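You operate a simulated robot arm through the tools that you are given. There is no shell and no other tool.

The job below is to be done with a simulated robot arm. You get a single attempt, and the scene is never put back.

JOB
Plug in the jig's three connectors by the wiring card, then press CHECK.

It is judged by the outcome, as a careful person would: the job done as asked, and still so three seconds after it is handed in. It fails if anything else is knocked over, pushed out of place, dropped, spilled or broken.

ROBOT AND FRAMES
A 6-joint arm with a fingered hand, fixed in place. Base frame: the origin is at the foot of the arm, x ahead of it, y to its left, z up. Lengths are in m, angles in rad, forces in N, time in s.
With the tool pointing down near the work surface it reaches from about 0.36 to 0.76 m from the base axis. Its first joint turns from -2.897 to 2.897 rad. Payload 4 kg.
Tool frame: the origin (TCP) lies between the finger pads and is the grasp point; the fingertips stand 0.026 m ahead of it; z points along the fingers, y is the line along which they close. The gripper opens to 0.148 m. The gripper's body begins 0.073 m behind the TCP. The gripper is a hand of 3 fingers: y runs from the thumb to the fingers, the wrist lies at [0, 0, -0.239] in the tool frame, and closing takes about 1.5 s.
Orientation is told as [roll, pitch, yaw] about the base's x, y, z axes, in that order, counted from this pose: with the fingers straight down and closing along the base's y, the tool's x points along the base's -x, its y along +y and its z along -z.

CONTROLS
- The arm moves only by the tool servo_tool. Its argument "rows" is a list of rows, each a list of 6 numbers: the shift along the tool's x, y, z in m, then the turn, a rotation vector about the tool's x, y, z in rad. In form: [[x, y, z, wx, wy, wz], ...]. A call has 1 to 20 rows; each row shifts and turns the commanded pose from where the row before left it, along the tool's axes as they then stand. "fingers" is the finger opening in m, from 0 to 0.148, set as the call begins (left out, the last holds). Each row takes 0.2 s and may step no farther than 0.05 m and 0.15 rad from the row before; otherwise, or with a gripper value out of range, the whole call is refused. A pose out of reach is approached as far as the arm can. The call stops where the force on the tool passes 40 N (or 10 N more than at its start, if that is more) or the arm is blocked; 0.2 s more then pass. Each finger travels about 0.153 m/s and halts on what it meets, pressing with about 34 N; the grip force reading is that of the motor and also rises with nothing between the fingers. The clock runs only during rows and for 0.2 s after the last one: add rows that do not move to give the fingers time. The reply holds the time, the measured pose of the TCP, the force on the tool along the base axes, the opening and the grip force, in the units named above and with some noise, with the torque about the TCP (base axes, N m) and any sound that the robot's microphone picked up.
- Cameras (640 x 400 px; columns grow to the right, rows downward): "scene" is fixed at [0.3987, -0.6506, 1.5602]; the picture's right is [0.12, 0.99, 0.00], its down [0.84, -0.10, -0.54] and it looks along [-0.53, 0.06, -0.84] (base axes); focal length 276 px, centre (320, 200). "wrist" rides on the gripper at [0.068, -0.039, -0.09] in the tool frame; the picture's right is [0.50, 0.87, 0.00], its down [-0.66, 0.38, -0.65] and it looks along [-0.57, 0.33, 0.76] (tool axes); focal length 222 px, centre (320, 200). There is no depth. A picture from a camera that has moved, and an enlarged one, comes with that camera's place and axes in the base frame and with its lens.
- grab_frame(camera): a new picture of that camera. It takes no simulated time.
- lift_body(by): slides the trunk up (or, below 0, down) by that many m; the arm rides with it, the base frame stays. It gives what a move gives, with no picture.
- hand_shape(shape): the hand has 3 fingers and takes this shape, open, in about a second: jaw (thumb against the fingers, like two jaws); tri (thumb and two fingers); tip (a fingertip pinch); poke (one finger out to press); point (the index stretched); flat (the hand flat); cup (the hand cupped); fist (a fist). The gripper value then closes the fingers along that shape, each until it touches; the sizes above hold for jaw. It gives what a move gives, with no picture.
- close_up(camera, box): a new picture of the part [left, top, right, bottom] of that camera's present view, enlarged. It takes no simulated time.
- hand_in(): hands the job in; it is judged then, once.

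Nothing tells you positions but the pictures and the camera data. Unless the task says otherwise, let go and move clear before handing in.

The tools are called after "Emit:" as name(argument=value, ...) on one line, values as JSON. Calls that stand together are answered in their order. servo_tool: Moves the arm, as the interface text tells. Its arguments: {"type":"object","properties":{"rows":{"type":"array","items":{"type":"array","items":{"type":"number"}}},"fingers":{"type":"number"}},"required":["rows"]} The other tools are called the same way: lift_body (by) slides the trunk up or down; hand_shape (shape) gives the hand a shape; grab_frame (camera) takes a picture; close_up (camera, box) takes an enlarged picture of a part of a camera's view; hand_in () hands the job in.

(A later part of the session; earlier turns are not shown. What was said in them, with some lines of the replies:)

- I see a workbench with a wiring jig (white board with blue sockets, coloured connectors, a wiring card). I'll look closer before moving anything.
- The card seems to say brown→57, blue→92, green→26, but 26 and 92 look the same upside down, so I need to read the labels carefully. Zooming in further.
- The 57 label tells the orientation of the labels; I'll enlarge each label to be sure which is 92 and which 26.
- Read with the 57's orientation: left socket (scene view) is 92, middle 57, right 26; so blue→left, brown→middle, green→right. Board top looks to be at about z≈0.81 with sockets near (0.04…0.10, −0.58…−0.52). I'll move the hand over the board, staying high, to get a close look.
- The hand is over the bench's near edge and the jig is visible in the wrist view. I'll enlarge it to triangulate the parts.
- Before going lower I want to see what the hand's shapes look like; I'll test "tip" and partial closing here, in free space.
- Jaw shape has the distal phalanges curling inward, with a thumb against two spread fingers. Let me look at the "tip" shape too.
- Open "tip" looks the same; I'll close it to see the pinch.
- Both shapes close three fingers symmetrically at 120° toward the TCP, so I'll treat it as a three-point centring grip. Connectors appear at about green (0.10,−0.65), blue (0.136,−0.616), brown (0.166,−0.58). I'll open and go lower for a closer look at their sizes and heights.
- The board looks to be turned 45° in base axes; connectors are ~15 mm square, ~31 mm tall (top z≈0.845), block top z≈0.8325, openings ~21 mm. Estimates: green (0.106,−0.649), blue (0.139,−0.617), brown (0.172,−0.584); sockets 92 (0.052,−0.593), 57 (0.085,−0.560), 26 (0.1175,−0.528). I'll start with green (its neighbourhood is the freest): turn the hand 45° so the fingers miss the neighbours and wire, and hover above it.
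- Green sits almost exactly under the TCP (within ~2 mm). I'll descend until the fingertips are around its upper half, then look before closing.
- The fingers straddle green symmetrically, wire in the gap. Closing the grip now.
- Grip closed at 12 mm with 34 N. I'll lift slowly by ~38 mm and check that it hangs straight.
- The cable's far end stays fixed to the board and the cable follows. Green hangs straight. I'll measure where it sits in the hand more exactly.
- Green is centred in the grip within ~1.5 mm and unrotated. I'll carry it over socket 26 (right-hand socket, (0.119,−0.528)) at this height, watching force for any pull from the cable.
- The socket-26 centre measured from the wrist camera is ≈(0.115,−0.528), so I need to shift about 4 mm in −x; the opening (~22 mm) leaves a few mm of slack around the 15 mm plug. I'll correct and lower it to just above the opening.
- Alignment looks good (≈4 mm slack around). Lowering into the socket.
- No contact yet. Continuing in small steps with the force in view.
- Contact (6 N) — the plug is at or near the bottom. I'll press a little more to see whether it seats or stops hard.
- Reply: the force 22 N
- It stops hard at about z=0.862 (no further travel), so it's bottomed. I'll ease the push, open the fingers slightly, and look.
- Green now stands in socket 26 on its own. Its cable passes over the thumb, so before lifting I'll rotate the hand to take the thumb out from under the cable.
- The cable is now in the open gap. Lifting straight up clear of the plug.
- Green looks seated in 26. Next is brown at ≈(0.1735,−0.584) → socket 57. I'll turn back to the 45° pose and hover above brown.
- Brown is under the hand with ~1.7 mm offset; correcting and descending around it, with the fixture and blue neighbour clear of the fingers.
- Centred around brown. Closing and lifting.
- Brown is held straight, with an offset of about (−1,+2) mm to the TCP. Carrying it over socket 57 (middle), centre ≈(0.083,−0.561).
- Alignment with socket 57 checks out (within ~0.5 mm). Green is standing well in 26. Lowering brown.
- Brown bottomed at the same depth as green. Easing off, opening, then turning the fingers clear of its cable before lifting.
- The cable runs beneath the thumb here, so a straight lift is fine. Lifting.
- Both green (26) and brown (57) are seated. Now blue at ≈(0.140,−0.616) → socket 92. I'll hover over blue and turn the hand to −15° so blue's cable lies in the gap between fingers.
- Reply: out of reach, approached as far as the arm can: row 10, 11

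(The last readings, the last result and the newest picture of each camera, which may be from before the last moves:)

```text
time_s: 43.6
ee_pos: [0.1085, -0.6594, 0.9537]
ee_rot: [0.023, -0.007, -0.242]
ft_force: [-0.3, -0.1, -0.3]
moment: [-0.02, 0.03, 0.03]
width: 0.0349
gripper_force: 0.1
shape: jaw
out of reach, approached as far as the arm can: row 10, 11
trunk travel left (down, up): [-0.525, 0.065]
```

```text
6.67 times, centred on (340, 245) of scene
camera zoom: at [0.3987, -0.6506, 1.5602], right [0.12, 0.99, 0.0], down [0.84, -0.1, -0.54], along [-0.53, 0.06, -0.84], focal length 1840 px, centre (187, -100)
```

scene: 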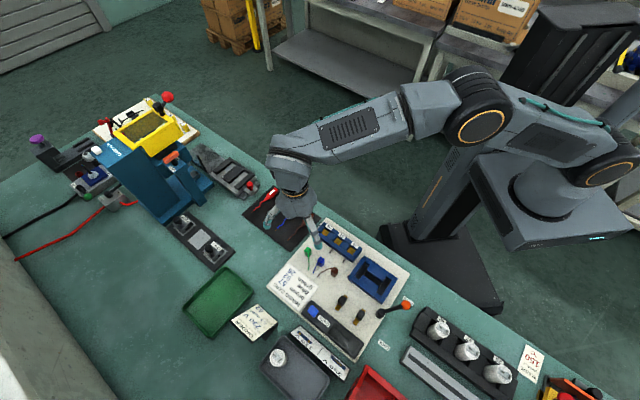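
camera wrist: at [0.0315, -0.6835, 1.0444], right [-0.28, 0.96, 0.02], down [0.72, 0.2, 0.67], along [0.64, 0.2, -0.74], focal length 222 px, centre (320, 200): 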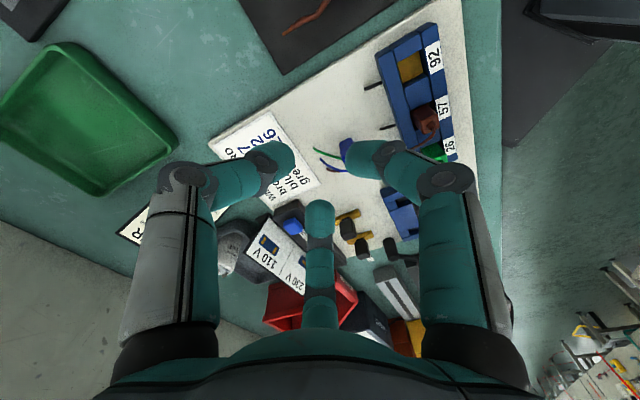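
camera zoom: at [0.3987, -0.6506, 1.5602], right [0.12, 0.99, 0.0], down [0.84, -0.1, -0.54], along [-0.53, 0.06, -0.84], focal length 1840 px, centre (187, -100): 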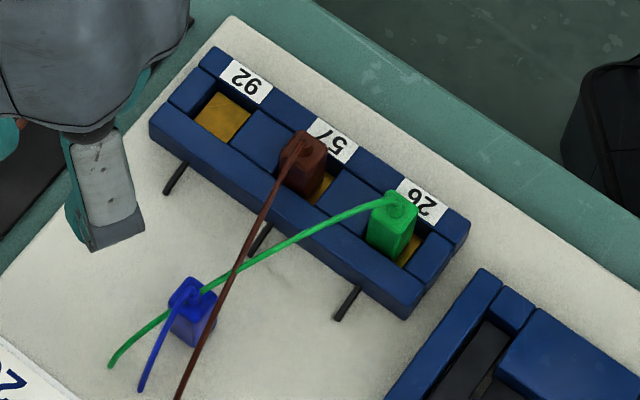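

That yaw was out of the arm's reach and the hand drifted off (still high above everything, nothing touched). I'll read the settled pose and then turn back the other way.

Emit:
servo_tool(rows=[[0, 0, 0, 0, 0, 0], [0, 0, 0, 0, 0, 0], [0, 0, 0, 0, 0, 0]])

Emit:
grab_frame(camera="scene")

```text
time_s: 44.4
ee_pos: [0.1084, -0.6602, 0.9534]
ee_rot: [0.023, -0.007, -0.243]
ft_force: [0.3, 0.3, 0.6]
moment: [-0.02, 0.06, 0.01]
width: 0.0349
gripper_force: 0.0
shape: jaw
trunk travel left (down, up): [-0.525, 0.065]
```

```text
taken
```

scene: 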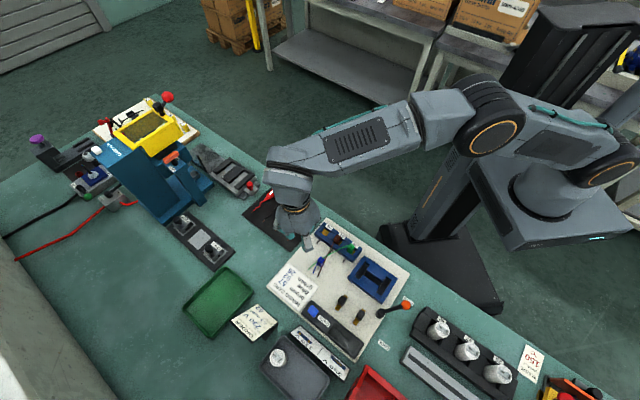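

Emit:
servo_tool(rows=[[0, 0, 0, 0, 0, -0.12], [0, 0, 0, 0, 0, -0.13], [0, 0, 0, 0, 0, -0.13], [0, 0, 0, 0, 0, -0.13], [0, 0, 0, 0, 0, -0.13], [0, 0, 0, 0, 0, -0.13], [0, 0, 0, 0, 0, -0.13], [0, 0, 0, 0, 0, -0.13], [0, 0, 0, 0, 0, 0], [0, 0, 0, 0, 0, 0]])

Emit:
grab_frame(camera="wrist")

```text
time_s: 46.6
ee_pos: [0.1078, -0.6609, 0.9546]
ee_rot: [0.001, 0.0, 0.771]
ft_force: [-0.3, 0.5, 0.6]
moment: [0.0, -0.01, -0.02]
width: 0.0348
gripper_force: 0.0
shape: jaw
trunk travel left (down, up): [-0.525, 0.065]
```

```text
taken
camera wrist: at [0.0861, -0.735, 1.0457], right [-0.96, 0.27, 0.0], down [0.21, 0.73, 0.65], along [0.18, 0.63, -0.76], focal length 222 px, centre (320, 200)
```

wrist: 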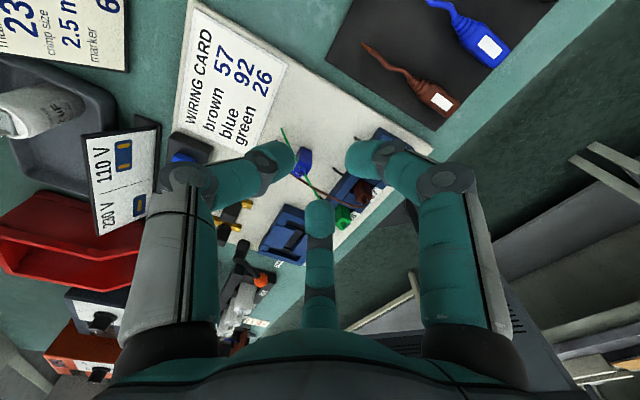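

Recovered, hand level again at yaw 0.77. I'll move above blue and rotate the other way to 105° (equivalent finger layout, since the fingers repeat every 120°).

Emit:
servo_tool(rows=[[-0.027, 0.0047, 0.01, 0, 0, 0], [-0.027, 0.0047, 0.01, 0, 0, 0], [0, 0, 0, 0, 0, -0.118], [0, 0, 0, 0, 0, -0.118], [0, 0, 0, 0, 0, -0.118], [0, 0, 0, 0, 0, -0.118], [0, 0, 0, 0, 0, -0.118], [0, 0, 0, 0, 0, -0.118], [0, 0, 0, 0, 0, -0.118], [0, 0, 0, 0, 0, -0.118], [0, 0, 0, 0, 0, -0.118], [0, 0, 0, 0, 0, 0], [0, 0, 0, 0, 0, 0]])

Emit:
grab_frame(camera="wrist")

Emit:
close_up(camera="wrist", box=[285, 100, 345, 150])

```text
time_s: 49.4
ee_pos: [0.1411, -0.615, 0.9348]
ee_rot: [-0.001, 0.0, 1.83]
ft_force: [-0.2, -0.4, 0.2]
moment: [-0.01, 0.0, -0.02]
width: 0.0351
gripper_force: 0.0
shape: jaw
trunk travel left (down, up): [-0.525, 0.065]
```

```text
taken
camera wrist: at [0.1951, -0.6707, 1.026], right [-0.71, -0.71, 0.0], down [-0.53, 0.54, 0.65], along [-0.46, 0.46, -0.76], focal length 222 px, centre (320, 200)
```

wrist: 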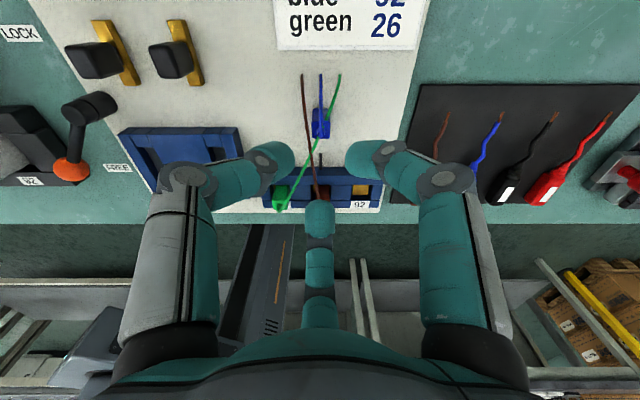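

```text
8.00 times, centred on (315, 125) of wrist
camera zoom: at [0.1951, -0.6707, 1.026], right [-0.71, -0.71, 0.0], down [-0.53, 0.54, 0.65], along [-0.46, 0.46, -0.76], focal length 1777 px, centre (360, 800)
```

zoom: 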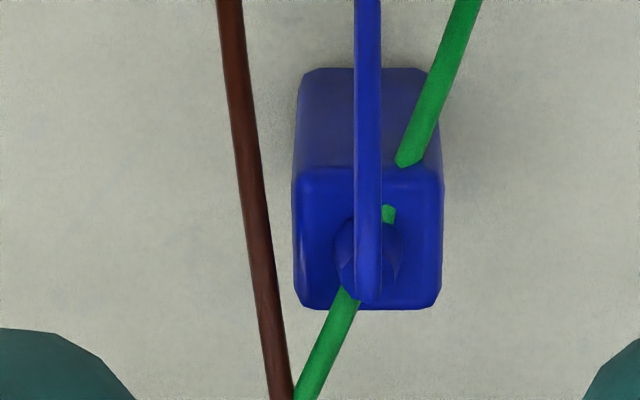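

Blue is right under the hand, and its cable lies in the gap (the cables visibly pass through things, so they don't collide). Descending and closing.

Emit:
servo_tool(rows=[[0.0012, 0.0003, 0.0195, 0, 0, 0], [0, 0, 0.019, 0, 0, 0], [0, 0, 0.019, 0, 0, 0], [0, 0, 0.019, 0, 0, 0], [0, 0, 0, 0, 0, 0]])

Emit:
close_up(camera="wrist", box=[250, 130, 390, 230])

```text
time_s: 50.6
ee_pos: [0.1404, -0.618, 0.8576]
ee_rot: [0.0, 0.001, 1.828]
ft_force: [-0.3, 0.2, 0.2]
moment: [0.05, 0.03, 0.02]
width: 0.0349
gripper_force: 0.0
shape: jaw
trunk travel left (down, up): [-0.525, 0.065]
```

```text
4.00 times, centred on (320, 180) of wrist
camera zoom: at [0.1949, -0.6727, 0.9489], right [-0.71, -0.71, 0.0], down [-0.53, 0.54, 0.65], along [-0.46, 0.46, -0.76], focal length 888 px, centre (320, 280)
```

zoom: 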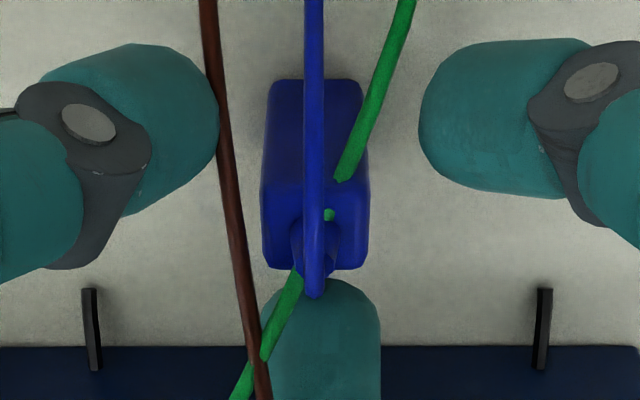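

Emit:
servo_tool(rows=[[0, 0, 0, 0, 0, 0], [0, 0, 0, 0, 0, 0], [0, 0, 0, 0, 0, 0], [0, 0, 0, 0, 0, 0]], fingers=0.0)

Emit:
servo_tool(rows=[[0, 0, -0.008, 0, 0, 0], [0, 0, -0.016, 0, 0, 0], [0, 0, -0.02, 0, 0, 0], [0, 0, -0.02, 0, 0, 0], [0, 0, 0, 0, 0, 0]])

Emit:
close_up(camera="wrist", box=[270, 130, 370, 210])

Emit:
close_up(camera="scene", box=[290, 215, 390, 295])

```text
time_s: 51.6
ee_pos: [0.1407, -0.6186, 0.8579]
ee_rot: [0.0, -0.001, 1.832]
ft_force: [-0.5, -0.3, -0.3]
moment: [0.0, -0.01, -0.02]
width: 0.0134
gripper_force: 34.1
shape: jaw
trunk travel left (down, up): [-0.525, 0.065]
```

```text
time_s: 52.8
ee_pos: [0.1421, -0.6168, 0.9217]
ee_rot: [0.0, 0.0, 1.83]
ft_force: [-0.2, -0.1, 0.1]
moment: [0.03, -0.02, 0.03]
width: 0.0135
gripper_force: 34.1
shape: jaw
trunk travel left (down, up): [-0.525, 0.065]
```

```text
5.00 times, centred on (320, 170) of wrist
camera zoom: at [0.1949, -0.672, 1.0141], right [-0.71, -0.71, 0.0], down [-0.53, 0.54, 0.65], along [-0.46, 0.46, -0.76], focal length 1111 px, centre (320, 350)
```

zoom: 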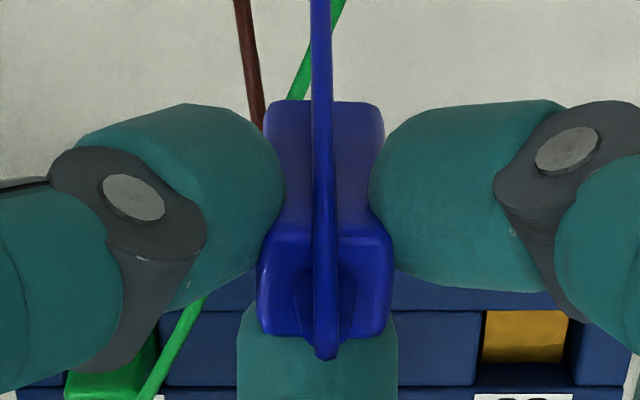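

```text
5.00 times, centred on (340, 255) of scene
camera zoom: at [0.3987, -0.6506, 1.5602], right [0.12, 0.99, 0.0], down [0.84, -0.1, -0.54], along [-0.53, 0.06, -0.84], focal length 1380 px, centre (220, -75)
```

zoom: 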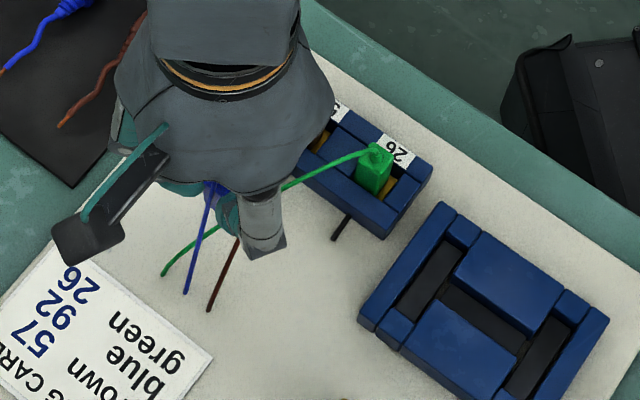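

Blue is held straight. Carrying it over socket 92 (left), centre ≈(0.051,−0.593).

Emit:
servo_tool(rows=[[-0.01503, 0.02633, 0, 0, 0, 0], [-0.01503, 0.02633, 0, 0, 0, 0], [-0.01503, 0.02633, 0, 0, 0, 0], [0, 0, 0.013, 0, 0, 0], [0, 0, 0.013, 0, 0, 0], [0, 0, 0, 0, 0, 0]])

Emit:
close_up(camera="wrist", box=[255, 90, 385, 200])

Emit:
close_up(camera="scene", box=[290, 205, 370, 275])

```text
time_s: 54.2
ee_pos: [0.0537, -0.5945, 0.8953]
ee_rot: [0.0, 0.0, 1.829]
ft_force: [0.2, -0.3, -0.6]
moment: [0.01, 0.0, -0.01]
width: 0.0132
gripper_force: 33.7
shape: jaw
trunk travel left (down, up): [-0.525, 0.065]
```

```text
3.64 times, centred on (320, 145) of wrist
camera zoom: at [0.1072, -0.6494, 0.9873], right [-0.71, -0.71, 0.0], down [-0.53, 0.54, 0.65], along [-0.46, 0.46, -0.76], focal length 808 px, centre (320, 400)
```

zoom: 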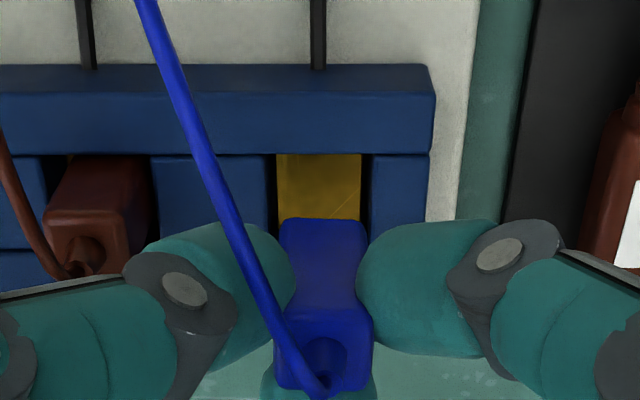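

```text
5.71 times, centred on (330, 240) of scene
camera zoom: at [0.3987, -0.6506, 1.5602], right [0.12, 0.99, 0.0], down [0.84, -0.1, -0.54], along [-0.53, 0.06, -0.84], focal length 1577 px, centre (263, -29)
```

zoom: 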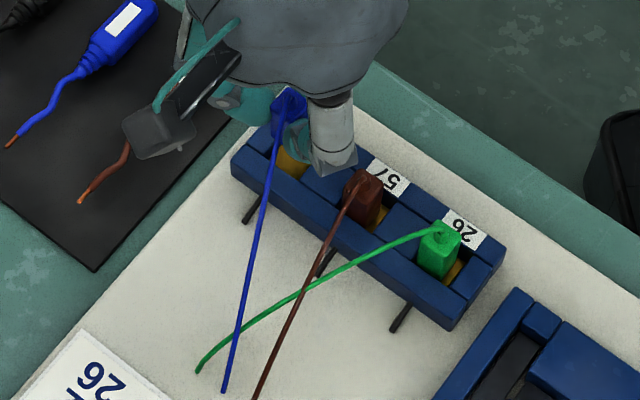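

Aligned with socket 92 within ~1 mm. Lowering.

Emit:
servo_tool(rows=[[0, 0, 0.008, 0, 0, 0], [0, 0, 0.008, 0, 0, 0], [0, 0, 0.006, 0, 0, 0], [0, 0, 0.005, 0, 0, 0], [0, 0, 0.004, 0, 0, 0], [0, 0, 0, 0, 0, 0]])

Emit:
servo_tool(rows=[[0, 0, 0.0015, 0, 0, 0], [0, 0, 0, 0, 0, 0]])

Emit:
servo_tool(rows=[[0, 0, 0.001, 0, 0, 0], [0, 0, 0, 0, 0, 0]])

Emit:
servo_tool(rows=[[0, 0, 0.001, 0, 0, 0], [0, 0, 0, 0, 0, 0]])

Emit:
close_up(camera="wrist", box=[255, 100, 385, 210])

```text
time_s: 55.6
ee_pos: [0.0534, -0.5945, 0.865]
ee_rot: [0.002, 0.001, 1.831]
ft_force: [-0.2, 1.5, 2.3]
moment: [0.04, -0.02, 0.0]
width: 0.0129
gripper_force: 33.9
shape: jaw
trunk travel left (down, up): [-0.525, 0.065]
```

```text
time_s: 56.2
ee_pos: [0.0533, -0.5943, 0.8635]
ee_rot: [0.001, 0.0, 1.831]
ft_force: [0.3, -0.7, -0.3]
moment: [0.0, 0.01, -0.02]
width: 0.0133
gripper_force: 34.2
shape: jaw
trunk travel left (down, up): [-0.525, 0.065]
```

```text
time_s: 56.8
ee_pos: [0.0534, -0.5933, 0.8618]
ee_rot: [0.0, 0.0, 1.833]
ft_force: [-0.4, 0.3, -0.2]
moment: [-0.01, 0.05, 0.01]
width: 0.013
gripper_force: 33.8
shape: jaw
trunk travel left (down, up): [-0.525, 0.065]
```

```text
time_s: 57.4
ee_pos: [0.0524, -0.5937, 0.8615]
ee_rot: [0.001, 0.002, 1.83]
ft_force: [0.1, 0.3, 4.0]
moment: [-0.03, -0.02, 0.02]
width: 0.0132
gripper_force: 33.5
shape: jaw
trunk travel left (down, up): [-0.525, 0.065]
```

```text
3.64 times, centred on (320, 155) of wrist
camera zoom: at [0.1069, -0.6489, 0.9531], right [-0.71, -0.71, 0.0], down [-0.53, 0.54, 0.65], along [-0.46, 0.46, -0.76], focal length 808 px, centre (320, 364)
```

zoom: 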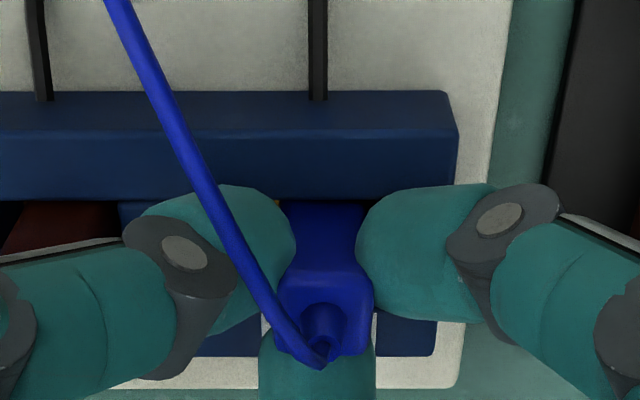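

Emit:
servo_tool(rows=[[0, 0, 0.001, 0, 0, 0], [0, 0, 0.001, 0, 0, 0], [0, 0, 0, 0, 0, 0]])

Emit:
servo_tool(rows=[[0, 0, -0.001, 0, 0, 0], [0, 0, -0.001, 0, 0, 0], [0, 0, 0, 0, 0, 0]])

Emit:
servo_tool(rows=[[0, 0, 0, 0, 0, 0], [0, 0, 0, 0, 0, 0], [0, 0, 0, 0, 0, 0]], fingers=0.035)

Emit:
close_up(camera="wrist", box=[240, 100, 400, 210])

```text
time_s: 58.2
ee_pos: [0.0524, -0.5929, 0.8608]
ee_rot: [0.001, 0.002, 1.831]
ft_force: [-0.3, 1.5, 14.9]
moment: [-0.02, -0.05, 0.0]
width: 0.0137
gripper_force: 33.6
shape: jaw
trunk travel left (down, up): [-0.525, 0.065]
```

```text
time_s: 59.0
ee_pos: [0.0531, -0.5929, 0.8615]
ee_rot: [-0.001, 0.0, 1.832]
ft_force: [-1.2, -1.6, 5.1]
moment: [-0.07, 0.01, -0.04]
width: 0.0136
gripper_force: 34.1
shape: jaw
trunk travel left (down, up): [-0.525, 0.065]
```

```text
time_s: 59.8
ee_pos: [0.0534, -0.5937, 0.8614]
ee_rot: [0.0, 0.0, 1.831]
ft_force: [0.0, 0.7, -0.5]
moment: [0.04, 0.01, -0.01]
width: 0.0344
gripper_force: 0.1
shape: jaw
trunk travel left (down, up): [-0.525, 0.065]
```

```text
3.64 times, centred on (320, 155) of wrist
camera zoom: at [0.1072, -0.6486, 0.9526], right [-0.71, -0.71, 0.0], down [-0.53, 0.54, 0.65], along [-0.46, 0.46, -0.76], focal length 808 px, centre (320, 364)
```

zoom: 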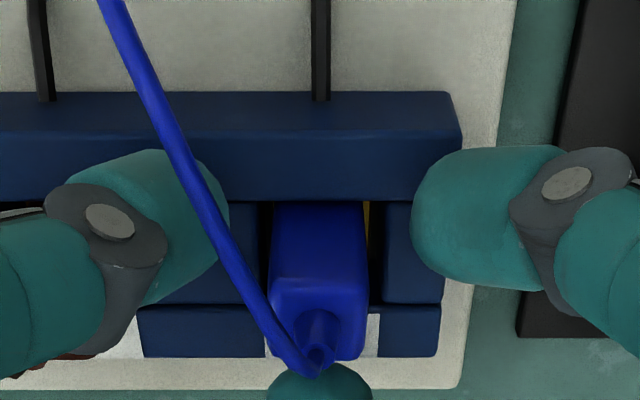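

Blue is standing in 92. Lifting straight up (cables don't collide) and then viewing all three.

Emit:
servo_tool(rows=[[0, 0, -0.004, 0, 0, 0], [0, 0, -0.008, 0, 0, 0], [0, 0, -0.015, 0, 0, 0], [0, 0, -0.02, 0, 0, 0], [0, 0, -0.03, 0, 0, 0], [0, 0, -0.03, 0, 0, 0], [0, 0, 0, 0, 0, 0]])

Emit:
close_up(camera="wrist", box=[200, 70, 400, 200])

Emit:
close_up(camera="scene", box=[300, 210, 380, 270])

Emit:
close_up(camera="scene", box=[290, 285, 380, 355])

```text
time_s: 61.4
ee_pos: [0.0537, -0.5951, 0.9693]
ee_rot: [-0.001, 0.001, 1.832]
ft_force: [0.3, 0.5, -0.2]
moment: [-0.01, 0.01, 0.01]
width: 0.0349
gripper_force: 0.1
shape: jaw
trunk travel left (down, up): [-0.525, 0.065]
```

```text
3.08 times, centred on (300, 135) of wrist
camera zoom: at [0.1074, -0.6492, 1.06], right [-0.71, -0.71, 0.0], down [-0.53, 0.54, 0.65], along [-0.46, 0.46, -0.76], focal length 684 px, centre (382, 400)
```

zoom: 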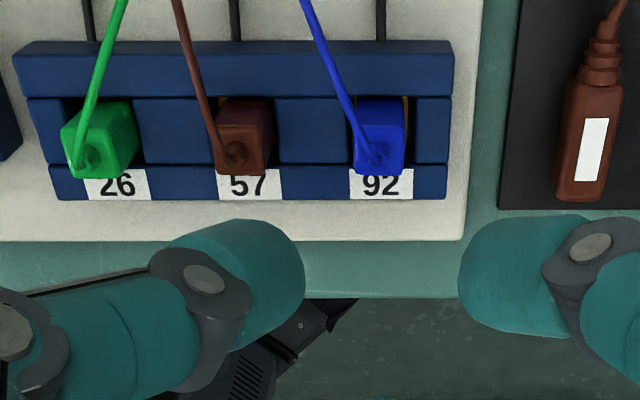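

```text
6.67 times, centred on (340, 240) of scene
camera zoom: at [0.3987, -0.6506, 1.5602], right [0.12, 0.99, 0.0], down [0.84, -0.1, -0.54], along [-0.53, 0.06, -0.84], focal length 1840 px, centre (187, -67)
```

zoom: 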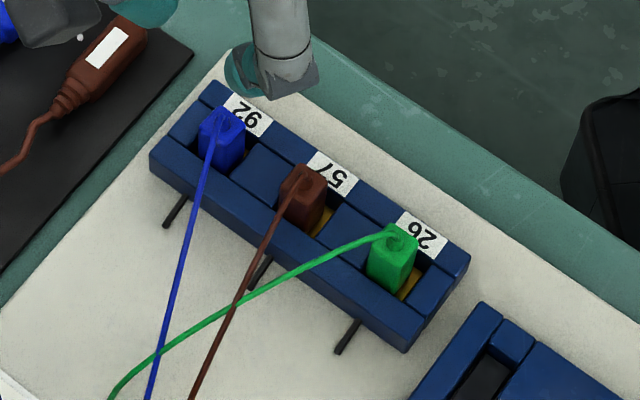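

```text
5.71 times, centred on (335, 320) of scene
camera zoom: at [0.3987, -0.6506, 1.5602], right [0.12, 0.99, 0.0], down [0.84, -0.1, -0.54], along [-0.53, 0.06, -0.84], focal length 1577 px, centre (234, -486)
```

zoom: 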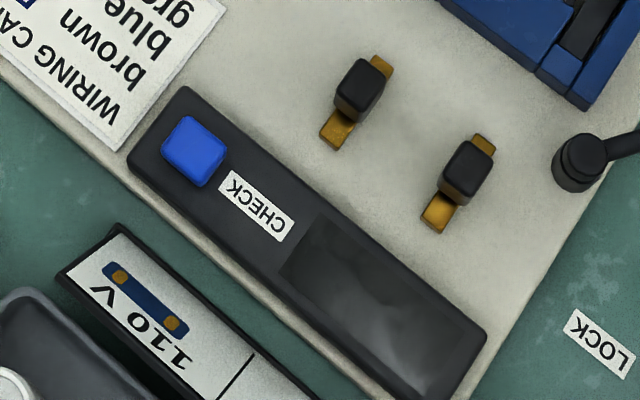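

All three are in; the labels read upright from this side: 26–green, 57–brown, 92–blue. Green looks slightly turned, so I'll inspect it closely before pressing CHECK.

Emit:
close_up(camera="scene", box=[335, 235, 365, 260])

Emit:
close_up(camera="scene", box=[320, 220, 350, 245])

Emit:
close_up(camera="wrist", box=[205, 90, 265, 140])

Emit:
close_up(camera="wrist", box=[255, 90, 345, 140])

```text
16.00 times, centred on (350, 248) of scene
camera zoom: at [0.3987, -0.6506, 1.5602], right [0.12, 0.99, 0.0], down [0.84, -0.1, -0.54], along [-0.53, 0.06, -0.84], focal length 4416 px, centre (-160, -560)
```

zoom: 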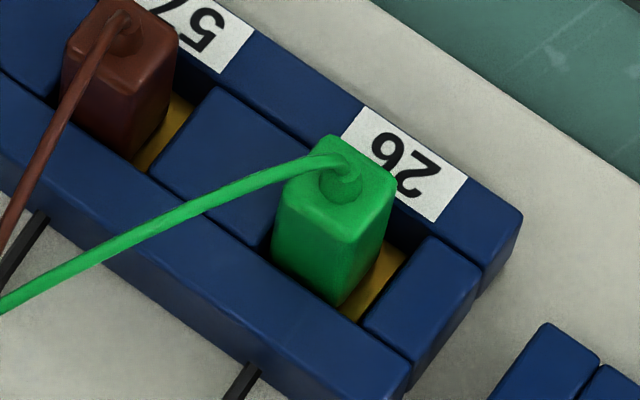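

```text
16.00 times, centred on (335, 232) of scene
camera zoom: at [0.3987, -0.6506, 1.5602], right [0.12, 0.99, 0.0], down [0.84, -0.1, -0.54], along [-0.53, 0.06, -0.84], focal length 4416 px, centre (80, -320)
```

zoom: 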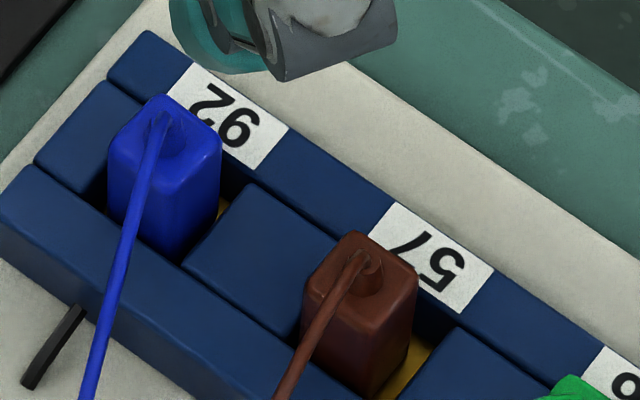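

```text
8.00 times, centred on (235, 115) of wrist
camera zoom: at [0.1074, -0.6492, 1.06], right [-0.71, -0.71, 0.0], down [-0.53, 0.54, 0.65], along [-0.46, 0.46, -0.76], focal length 1777 px, centre (1000, 880)
```

zoom: 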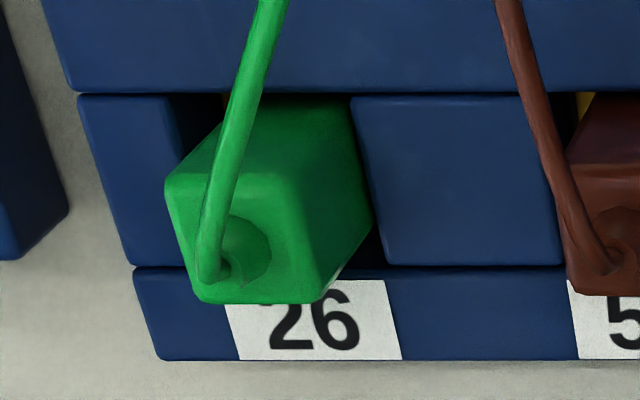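

```text
7.11 times, centred on (300, 115) of wrist
camera zoom: at [0.1074, -0.6492, 1.06], right [-0.71, -0.71, 0.0], down [-0.53, 0.54, 0.65], along [-0.46, 0.46, -0.76], focal length 1580 px, centre (462, 804)
```

zoom: 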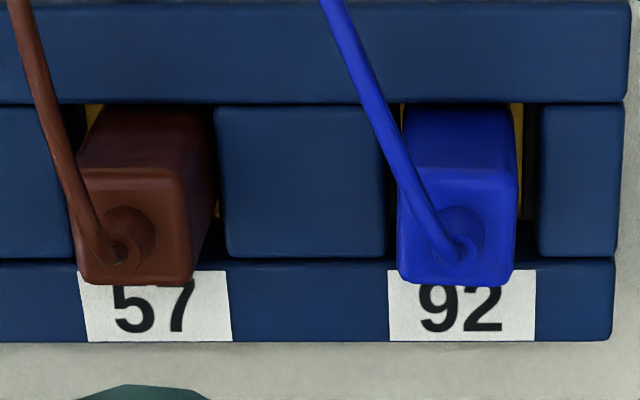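

The plugs are upright and sit at about the same height (tops ≈0.849–0.853). Now the CHECK button: estimated near (0.264,−0.652). I'll raise the hand, switch to the "poke" shape, and see where the pressing fingertip is.

Emit:
servo_tool(rows=[[0, 0, -0.03, 0, 0, 0], [0, 0, -0.03, 0, 0, 0], [0, 0, -0.03, 0, 0, 0], [0, 0, 0, 0, 0, 0]])

Emit:
hand_shape(shape="poke")

Emit:
grab_frame(camera="wrist")

Emit:
grab_frame(camera="scene")

```text
time_s: 62.4
ee_pos: [0.0531, -0.5939, 1.0584]
ee_rot: [0.0, 0.0, 1.832]
ft_force: [-0.2, -0.1, 0.3]
moment: [0.02, -0.01, 0.04]
width: 0.0351
gripper_force: 0.1
shape: jaw
trunk travel left (down, up): [-0.525, 0.065]
```

```text
time_s: 63.3
ee_pos: [0.0535, -0.594, 1.0571]
ee_rot: [0.001, 0.001, 1.83]
ft_force: [-0.5, 0.0, 0.4]
moment: [0.01, 0.01, 0.0]
width: 0.0
gripper_force: 0.1
shape: poke
trunk travel left (down, up): [-0.525, 0.065]
```

```text
taken
camera wrist: at [0.1071, -0.6491, 1.1491], right [-0.71, -0.71, 0.0], down [-0.53, 0.54, 0.65], along [-0.46, 0.46, -0.76], focal length 222 px, centre (320, 200)
```

wrist: 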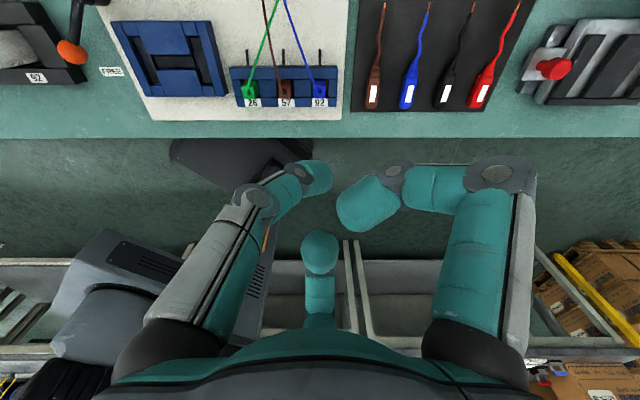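

```text
taken
```

scene: 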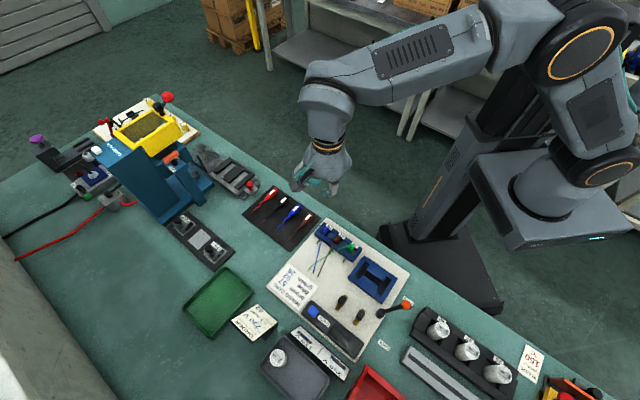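

Emit:
close_up(camera="wrist", box=[230, 130, 430, 280])

Emit:
close_up(camera="scene", box=[290, 140, 360, 200])

```text
2.67 times, centred on (330, 205) of wrist
camera zoom: at [0.1071, -0.6491, 1.1491], right [-0.71, -0.71, 0.0], down [-0.53, 0.54, 0.65], along [-0.46, 0.46, -0.76], focal length 592 px, centre (293, 187)
```

zoom: 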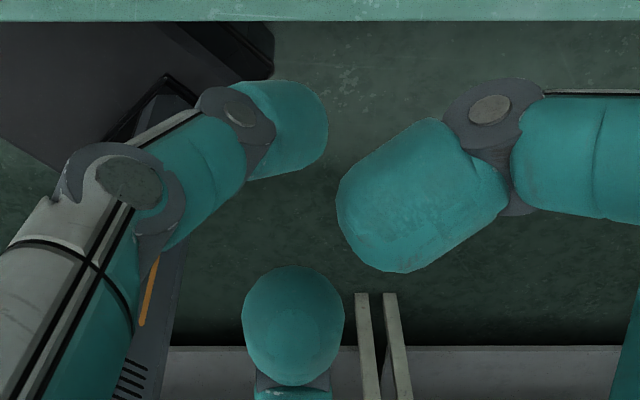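

```text
6.67 times, centred on (325, 170) of scene
camera zoom: at [0.3987, -0.6506, 1.5602], right [0.12, 0.99, 0.0], down [0.84, -0.1, -0.54], along [-0.53, 0.06, -0.84], focal length 1840 px, centre (287, 400)
```

zoom: 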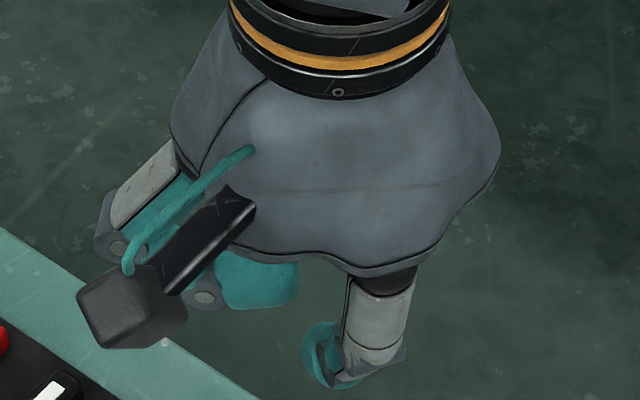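

In poke shape the thumb is the pressing finger, with its tip on the tool axis about 30 mm ahead of the TCP and the others curled higher. I'll move high over to the CHECK button and look at it and at the height of things nearby.

Emit:
servo_tool(rows=[[0.0186, -0.0316, 0, 0, 0, 0], [0.0186, -0.0316, 0, 0, 0, 0], [0.0186, -0.0316, 0, 0, 0, 0], [0.0186, -0.0316, 0, 0, 0, 0], [0.0186, -0.0316, 0, 0, 0, 0], [0.0184, -0.0319, 0, 0, 0, 0], [0, 0, 0, 0, 0, 0], [0, 0, 0, 0, 0, 0]])

Emit:
grab_frame(camera="wrist")

Emit:
grab_frame(camera="scene")

```text
time_s: 65.1
ee_pos: [0.2656, -0.6472, 1.0567]
ee_rot: [0.001, 0.0, 1.829]
ft_force: [0.0, -1.1, -0.2]
moment: [-0.01, -0.01, -0.02]
width: 0.0
gripper_force: 0.1
shape: poke
out of reach, approached as far as the arm can: row 6
trunk travel left (down, up): [-0.525, 0.065]
```

```text
taken
camera wrist: at [0.3199, -0.7018, 1.1478], right [-0.71, -0.71, 0.0], down [-0.53, 0.54, 0.65], along [-0.46, 0.46, -0.76], focal length 222 px, centre (320, 200)
```

wrist: 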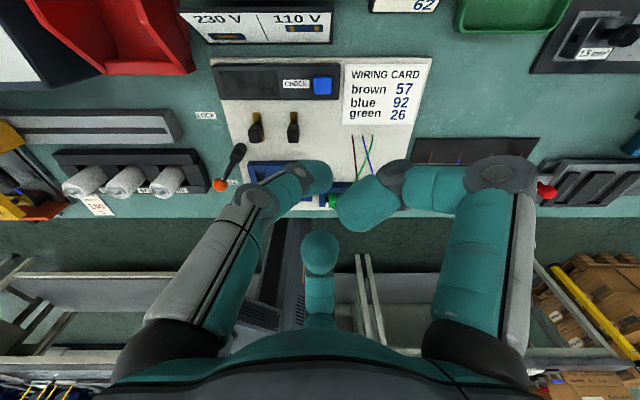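

```text
taken
```

scene: 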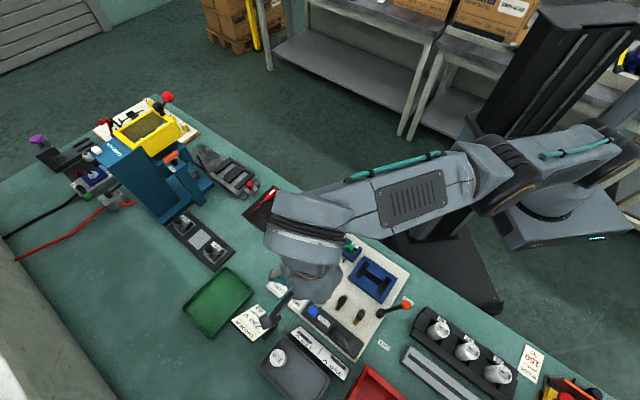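

Emit:
close_up(camera="wrist", box=[270, 55, 370, 115])

Emit:
close_up(camera="scene", box=[270, 270, 370, 350])

Emit:
close_up(camera="wrist", box=[170, 0, 450, 200])

```text
6.40 times, centred on (320, 85) of wrist
camera zoom: at [0.3199, -0.7018, 1.1478], right [-0.71, -0.71, 0.0], down [-0.53, 0.54, 0.65], along [-0.46, 0.46, -0.76], focal length 1422 px, centre (320, 936)
```

zoom: 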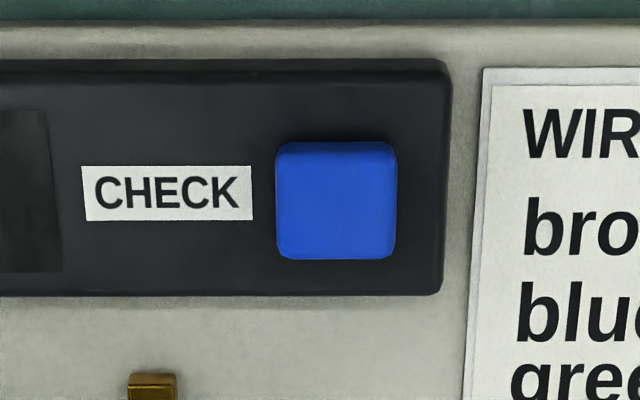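

```text
5.00 times, centred on (320, 310) of scene
camera zoom: at [0.3987, -0.6506, 1.5602], right [0.12, 0.99, 0.0], down [0.84, -0.1, -0.54], along [-0.53, 0.06, -0.84], focal length 1380 px, centre (320, -350)
```

zoom: 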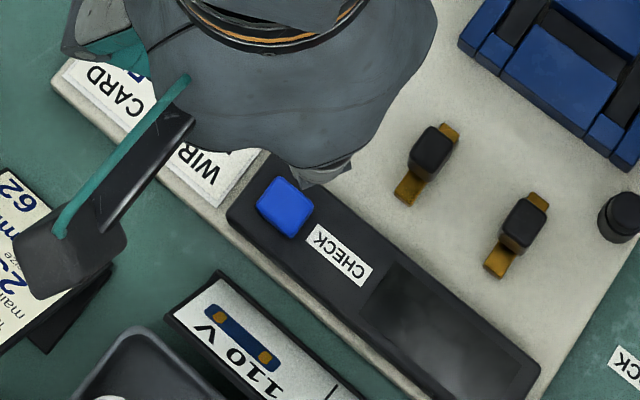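

```text
2.00 times, centred on (310, 100) of wrist
camera zoom: at [0.3199, -0.7018, 1.1478], right [-0.71, -0.71, 0.0], down [-0.53, 0.54, 0.65], along [-0.46, 0.46, -0.76], focal length 444 px, centre (340, 400)
```

zoom: 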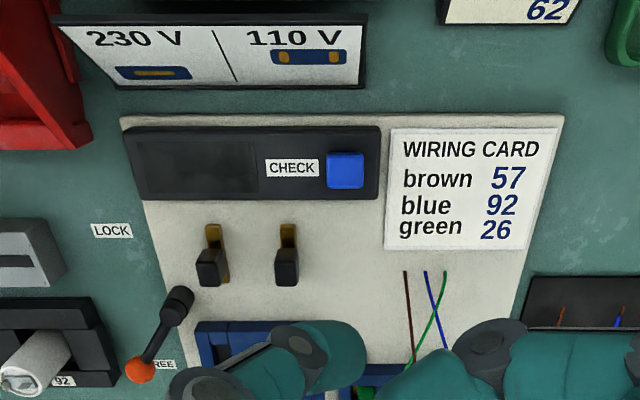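

The button top is at ≈(0.265,−0.651,0.836), 24 mm wide; it's well clear of other items. I'll descend to ~6 cm above it and correct the aim.

Emit:
servo_tool(rows=[[0, 0, 0.032, 0, 0, 0], [0, 0, 0.032, 0, 0, 0], [0.0055, 0.0014, 0.032, 0, 0, 0], [0, 0, 0.032, 0, 0, 0], [0, 0, 0, 0, 0, 0], [0, 0, 0, 0, 0, 0]])

Emit:
grab_frame(camera="wrist")

Emit:
close_up(camera="wrist", box=[260, 100, 380, 220])

Emit:
close_up(camera="scene", box=[270, 260, 370, 340])

```text
time_s: 66.5
ee_pos: [0.2662, -0.6538, 0.928]
ee_rot: [0.0, 0.0, 1.828]
ft_force: [0.1, 0.1, 0.2]
moment: [0.01, 0.03, 0.0]
width: 0.0002
gripper_force: 0.1
shape: poke
trunk travel left (down, up): [-0.525, 0.065]
```

```text
taken
camera wrist: at [0.3201, -0.7096, 1.0195], right [-0.71, -0.71, 0.0], down [-0.53, 0.54, 0.65], along [-0.46, 0.46, -0.76], focal length 222 px, centre (320, 200)
```

wrist: 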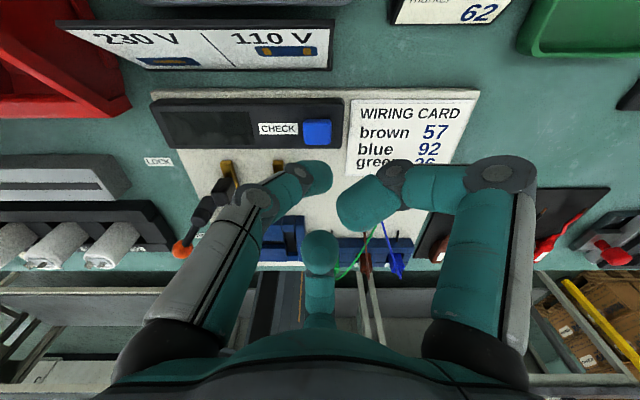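

```text
3.33 times, centred on (320, 160) of wrist
camera zoom: at [0.3201, -0.7096, 1.0195], right [-0.71, -0.71, 0.0], down [-0.53, 0.54, 0.65], along [-0.46, 0.46, -0.76], focal length 740 px, centre (320, 333)
```

zoom: 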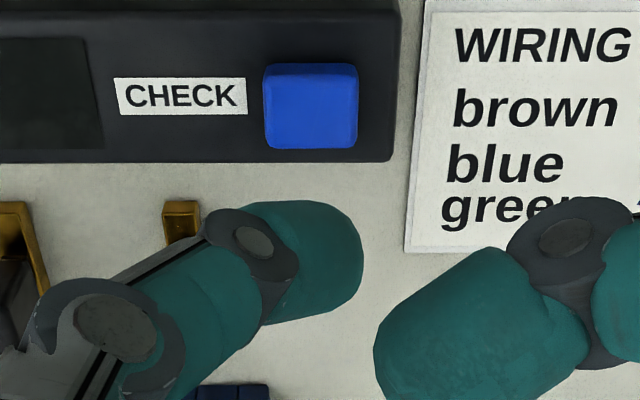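

```text
5.00 times, centred on (320, 300) of scene
camera zoom: at [0.3987, -0.6506, 1.5602], right [0.12, 0.99, 0.0], down [0.84, -0.1, -0.54], along [-0.53, 0.06, -0.84], focal length 1380 px, centre (320, -300)
```

zoom: 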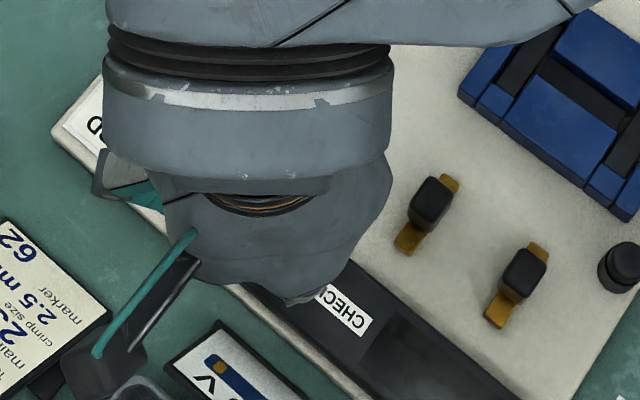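

Small aim correction of ~3 mm, then down to ~1 cm above the button.

Emit:
servo_tool(rows=[[-0.003, -0.0003, 0.015, 0, 0, 0], [0, 0, 0.018, 0, 0, 0], [0, 0, 0.015, 0, 0, 0], [0, 0, 0, 0, 0, 0]])

Emit:
close_up(camera="wrist", box=[240, 90, 420, 240])

Emit:
close_up(camera="scene", box=[280, 280, 350, 340])

```text
time_s: 67.5
ee_pos: [0.265, -0.6516, 0.8801]
ee_rot: [0.0, 0.001, 1.831]
ft_force: [-0.6, -0.3, -0.1]
moment: [0.06, -0.03, -0.03]
width: 0.0001
gripper_force: 0.1
shape: poke
trunk travel left (down, up): [-0.525, 0.065]
```

```text
2.67 times, centred on (330, 165) of wrist
camera zoom: at [0.3195, -0.7066, 0.9714], right [-0.71, -0.71, 0.0], down [-0.53, 0.54, 0.65], along [-0.46, 0.46, -0.76], focal length 592 px, centre (293, 293)
```

zoom: 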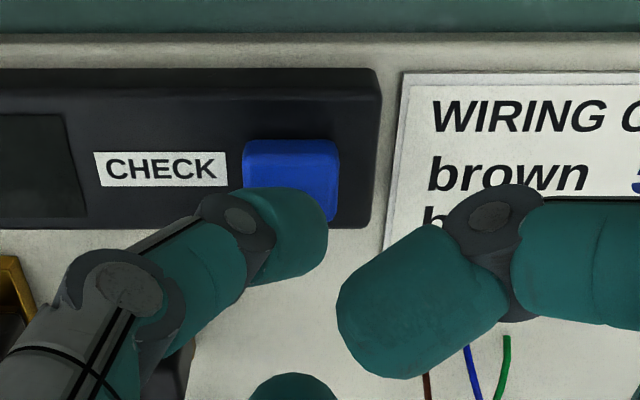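

```text
6.67 times, centred on (315, 310) of scene
camera zoom: at [0.3987, -0.6506, 1.5602], right [0.12, 0.99, 0.0], down [0.84, -0.1, -0.54], along [-0.53, 0.06, -0.84], focal length 1840 px, centre (353, -533)
```

zoom: 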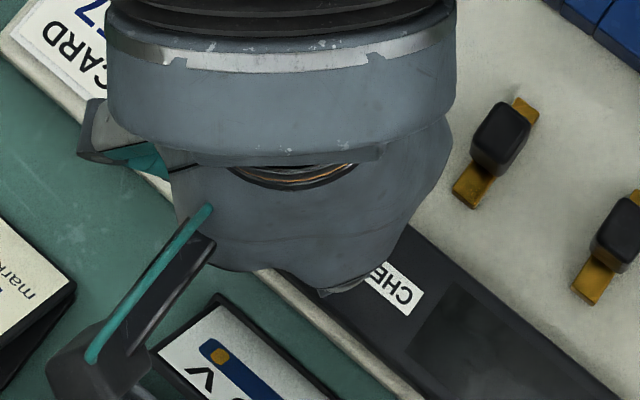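

The fingertip is aligned with the button centre. Pressing down in small steps, watching force and sound.

Emit:
servo_tool(rows=[[0, 0, 0.003, 0, 0, 0], [0, 0, 0.003, 0, 0, 0], [0, 0, 0.002, 0, 0, 0], [0, 0, 0, 0, 0, 0]])

Emit:
servo_tool(rows=[[0, 0, 0.002, 0, 0, 0], [0, 0, 0, 0, 0, 0]])

Emit:
servo_tool(rows=[[0, 0, 0.002, 0, 0, 0], [0, 0, 0, 0, 0, 0]])

Emit:
servo_tool(rows=[[0, 0, 0.002, 0, 0, 0], [0, 0, 0, 0, 0, 0]])

```text
time_s: 68.5
ee_pos: [0.2654, -0.6507, 0.8716]
ee_rot: [0.0, 0.002, 1.829]
ft_force: [-0.5, -0.8, 0.9]
moment: [-0.04, -0.07, -0.02]
width: 0.0001
gripper_force: 0.0
shape: poke
trunk travel left (down, up): [-0.525, 0.065]
```

```text
time_s: 69.1
ee_pos: [0.2652, -0.6512, 0.8696]
ee_rot: [-0.002, -0.001, 1.829]
ft_force: [0.1, 0.1, 0.3]
moment: [0.0, 0.04, 0.02]
width: 0.0
gripper_force: 0.1
shape: poke
trunk travel left (down, up): [-0.525, 0.065]
```

```text
time_s: 69.7
ee_pos: [0.265, -0.6507, 0.8678]
ee_rot: [0.0, -0.002, 1.831]
ft_force: [-0.5, 0.9, 0.8]
moment: [-0.05, -0.01, 0.0]
width: 0.0001
gripper_force: 0.1
shape: poke
trunk travel left (down, up): [-0.525, 0.065]
```

```text
time_s: 70.3
ee_pos: [0.2665, -0.6509, 0.8649]
ee_rot: [0.0, 0.001, 1.832]
ft_force: [-0.4, -0.3, 1.8]
moment: [-0.02, -0.01, 0.03]
width: 0.0
gripper_force: 0.1
shape: poke
trunk travel left (down, up): [-0.525, 0.065]
heard: click
```

A click was heard. I'll look at the display before lifting off.

Emit:
close_up(camera="wrist", box=[160, 90, 380, 220])

Emit:
close_up(camera="scene", box=[320, 300, 380, 360])

Emit:
servo_tool(rows=[[0, 0, 0, 0, 0, 0], [0, 0, 0, 0, 0, 0]])

```text
2.91 times, centred on (270, 155) of wrist
camera zoom: at [0.3197, -0.7063, 0.9579], right [-0.71, -0.71, 0.0], down [-0.53, 0.54, 0.65], along [-0.46, 0.46, -0.76], focal length 646 px, centre (466, 331)
```

zoom: 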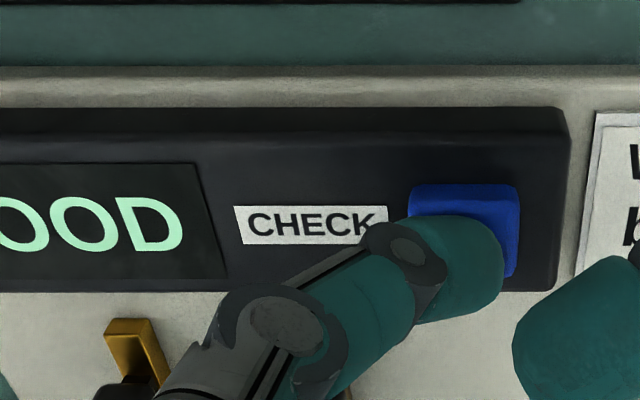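

```text
6.67 times, centred on (350, 330) of scene
camera zoom: at [0.3987, -0.6506, 1.5602], right [0.12, 0.99, 0.0], down [0.84, -0.1, -0.54], along [-0.53, 0.06, -0.84], focal length 1840 px, centre (120, -667)
```

zoom: 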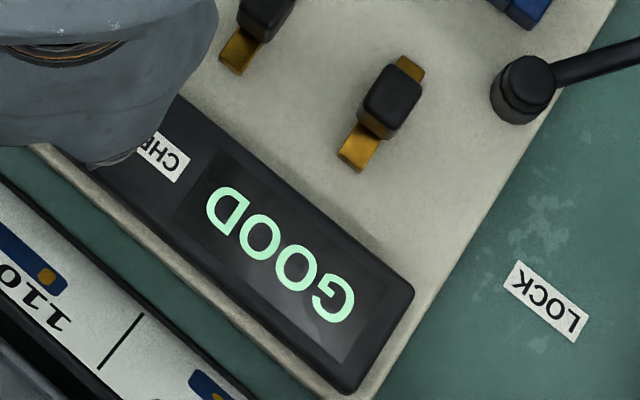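

```text
time_s: 70.9
ee_pos: [0.2653, -0.6513, 0.8658]
ee_rot: [-0.001, 0.0, 1.832]
ft_force: [-1.1, -0.4, 1.8]
moment: [-0.04, 0.02, 0.01]
width: 0.0002
gripper_force: 0.1
shape: poke
trunk travel left (down, up): [-0.525, 0.065]
```

The display shows "GOOD". I'll lift straight off the button, move clear, and check the final state.

Emit:
servo_tool(rows=[[0, 0, -0.01, 0, 0, 0], [0, 0, -0.02, 0, 0, 0], [0, 0, -0.03, 0, 0, 0], [0, 0, -0.03, 0, 0, 0], [0, 0, -0.03, 0, 0, 0], [0, 0, -0.03, 0, 0, 0], [-0.03, 0.03, 0, 0, 0, 0], [-0.03, 0.03, 0, 0, 0, 0], [-0.03, 0.03, 0, 0, 0, 0], [-0.03, 0.03, 0, 0, 0, 0], [0, 0, 0, 0, 0, 0], [0, 0, 0, 0, 0, 0]])

Emit:
grab_frame(camera="scene")

Emit:
close_up(camera="scene", box=[270, 210, 410, 360])

Emit:
grab_frame(camera="wrist")

```text
time_s: 73.5
ee_pos: [0.119, -0.5654, 1.0167]
ee_rot: [0.0, 0.0, 1.833]
ft_force: [-0.3, 0.6, 0.5]
moment: [0.01, -0.01, 0.03]
width: 0.0
gripper_force: 0.0
shape: poke
trunk travel left (down, up): [-0.525, 0.065]
```

```text
taken
```

scene: 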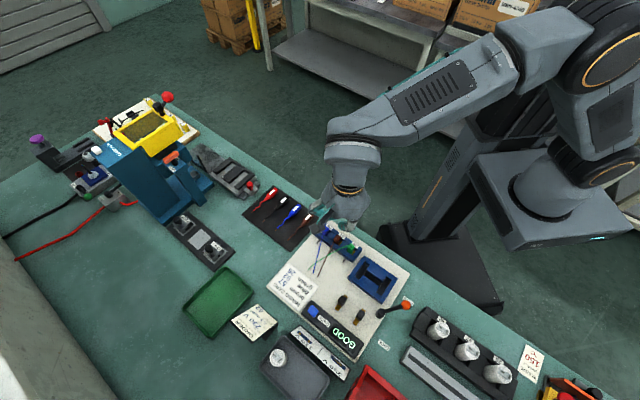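

```text
2.67 times, centred on (340, 285) of scene
camera zoom: at [0.3987, -0.6506, 1.5602], right [0.12, 0.99, 0.0], down [0.84, -0.1, -0.54], along [-0.53, 0.06, -0.84], focal length 736 px, centre (267, -27)
```

zoom: 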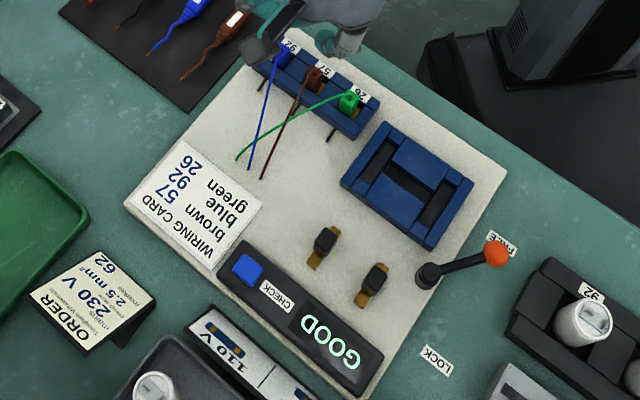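

```text
taken
camera wrist: at [0.1729, -0.6208, 1.1082], right [-0.71, -0.71, 0.0], down [-0.53, 0.54, 0.65], along [-0.46, 0.46, -0.76], focal length 222 px, centre (320, 200)
```

wrist: 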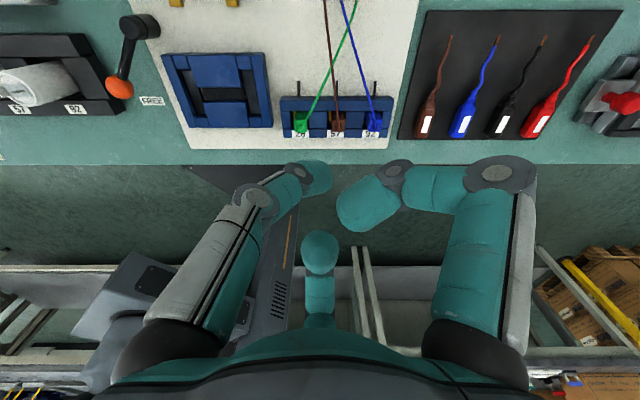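

All three plugs stand in their sockets (blue–92, brown–57, green–26), the display shows GOOD, and nothing else has moved. I'll raise the hand a little more, then hand in.

Emit:
servo_tool(rows=[[0, 0, -0.03, 0, 0, 0], [0, 0, -0.03, 0, 0, 0], [0, 0, -0.03, 0, 0, 0], [0, 0, 0, 0, 0, 0], [0, 0, 0, 0, 0, 0]])

Emit:
close_up(camera="scene", box=[300, 210, 380, 270])

```text
time_s: 74.7
ee_pos: [0.118, -0.5654, 1.1063]
ee_rot: [0.0, 0.001, 1.831]
ft_force: [-0.9, 0.6, 0.5]
moment: [0.02, 0.0, 0.0]
width: 0.0
gripper_force: 0.0
shape: poke
trunk travel left (down, up): [-0.525, 0.065]
```

```text
6.67 times, centred on (340, 240) of scene
camera zoom: at [0.3987, -0.6506, 1.5602], right [0.12, 0.99, 0.0], down [0.84, -0.1, -0.54], along [-0.53, 0.06, -0.84], focal length 1840 px, centre (187, -67)
```

zoom: 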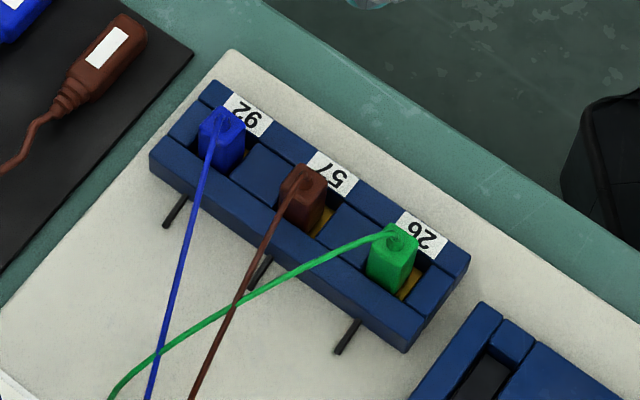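

The three connectors are in place per the wiring card, CHECK showed GOOD, and the hand is clear. Handing in.

Emit:
hand_in()

```text
The job is handed in.
```

The job is done and handed in. All three connectors are plugged in as the wiring card says: brown in 57, blue in 92 and green in 26. I then pressed CHECK; it clicked and the display showed GOOD.

- **Label reading:** 26 and 92 look the same upside down, so I used the 57 label to confirm which way up the socket labels were.
- **One hitch:** while turning the hand above blue, it drifted a few centimetres because the pose was out of the arm's reach. It was well above everything and touched nothing.

In the final pictures, everything else on the bench looked undisturbed. The hand was raised clear before I handed in.
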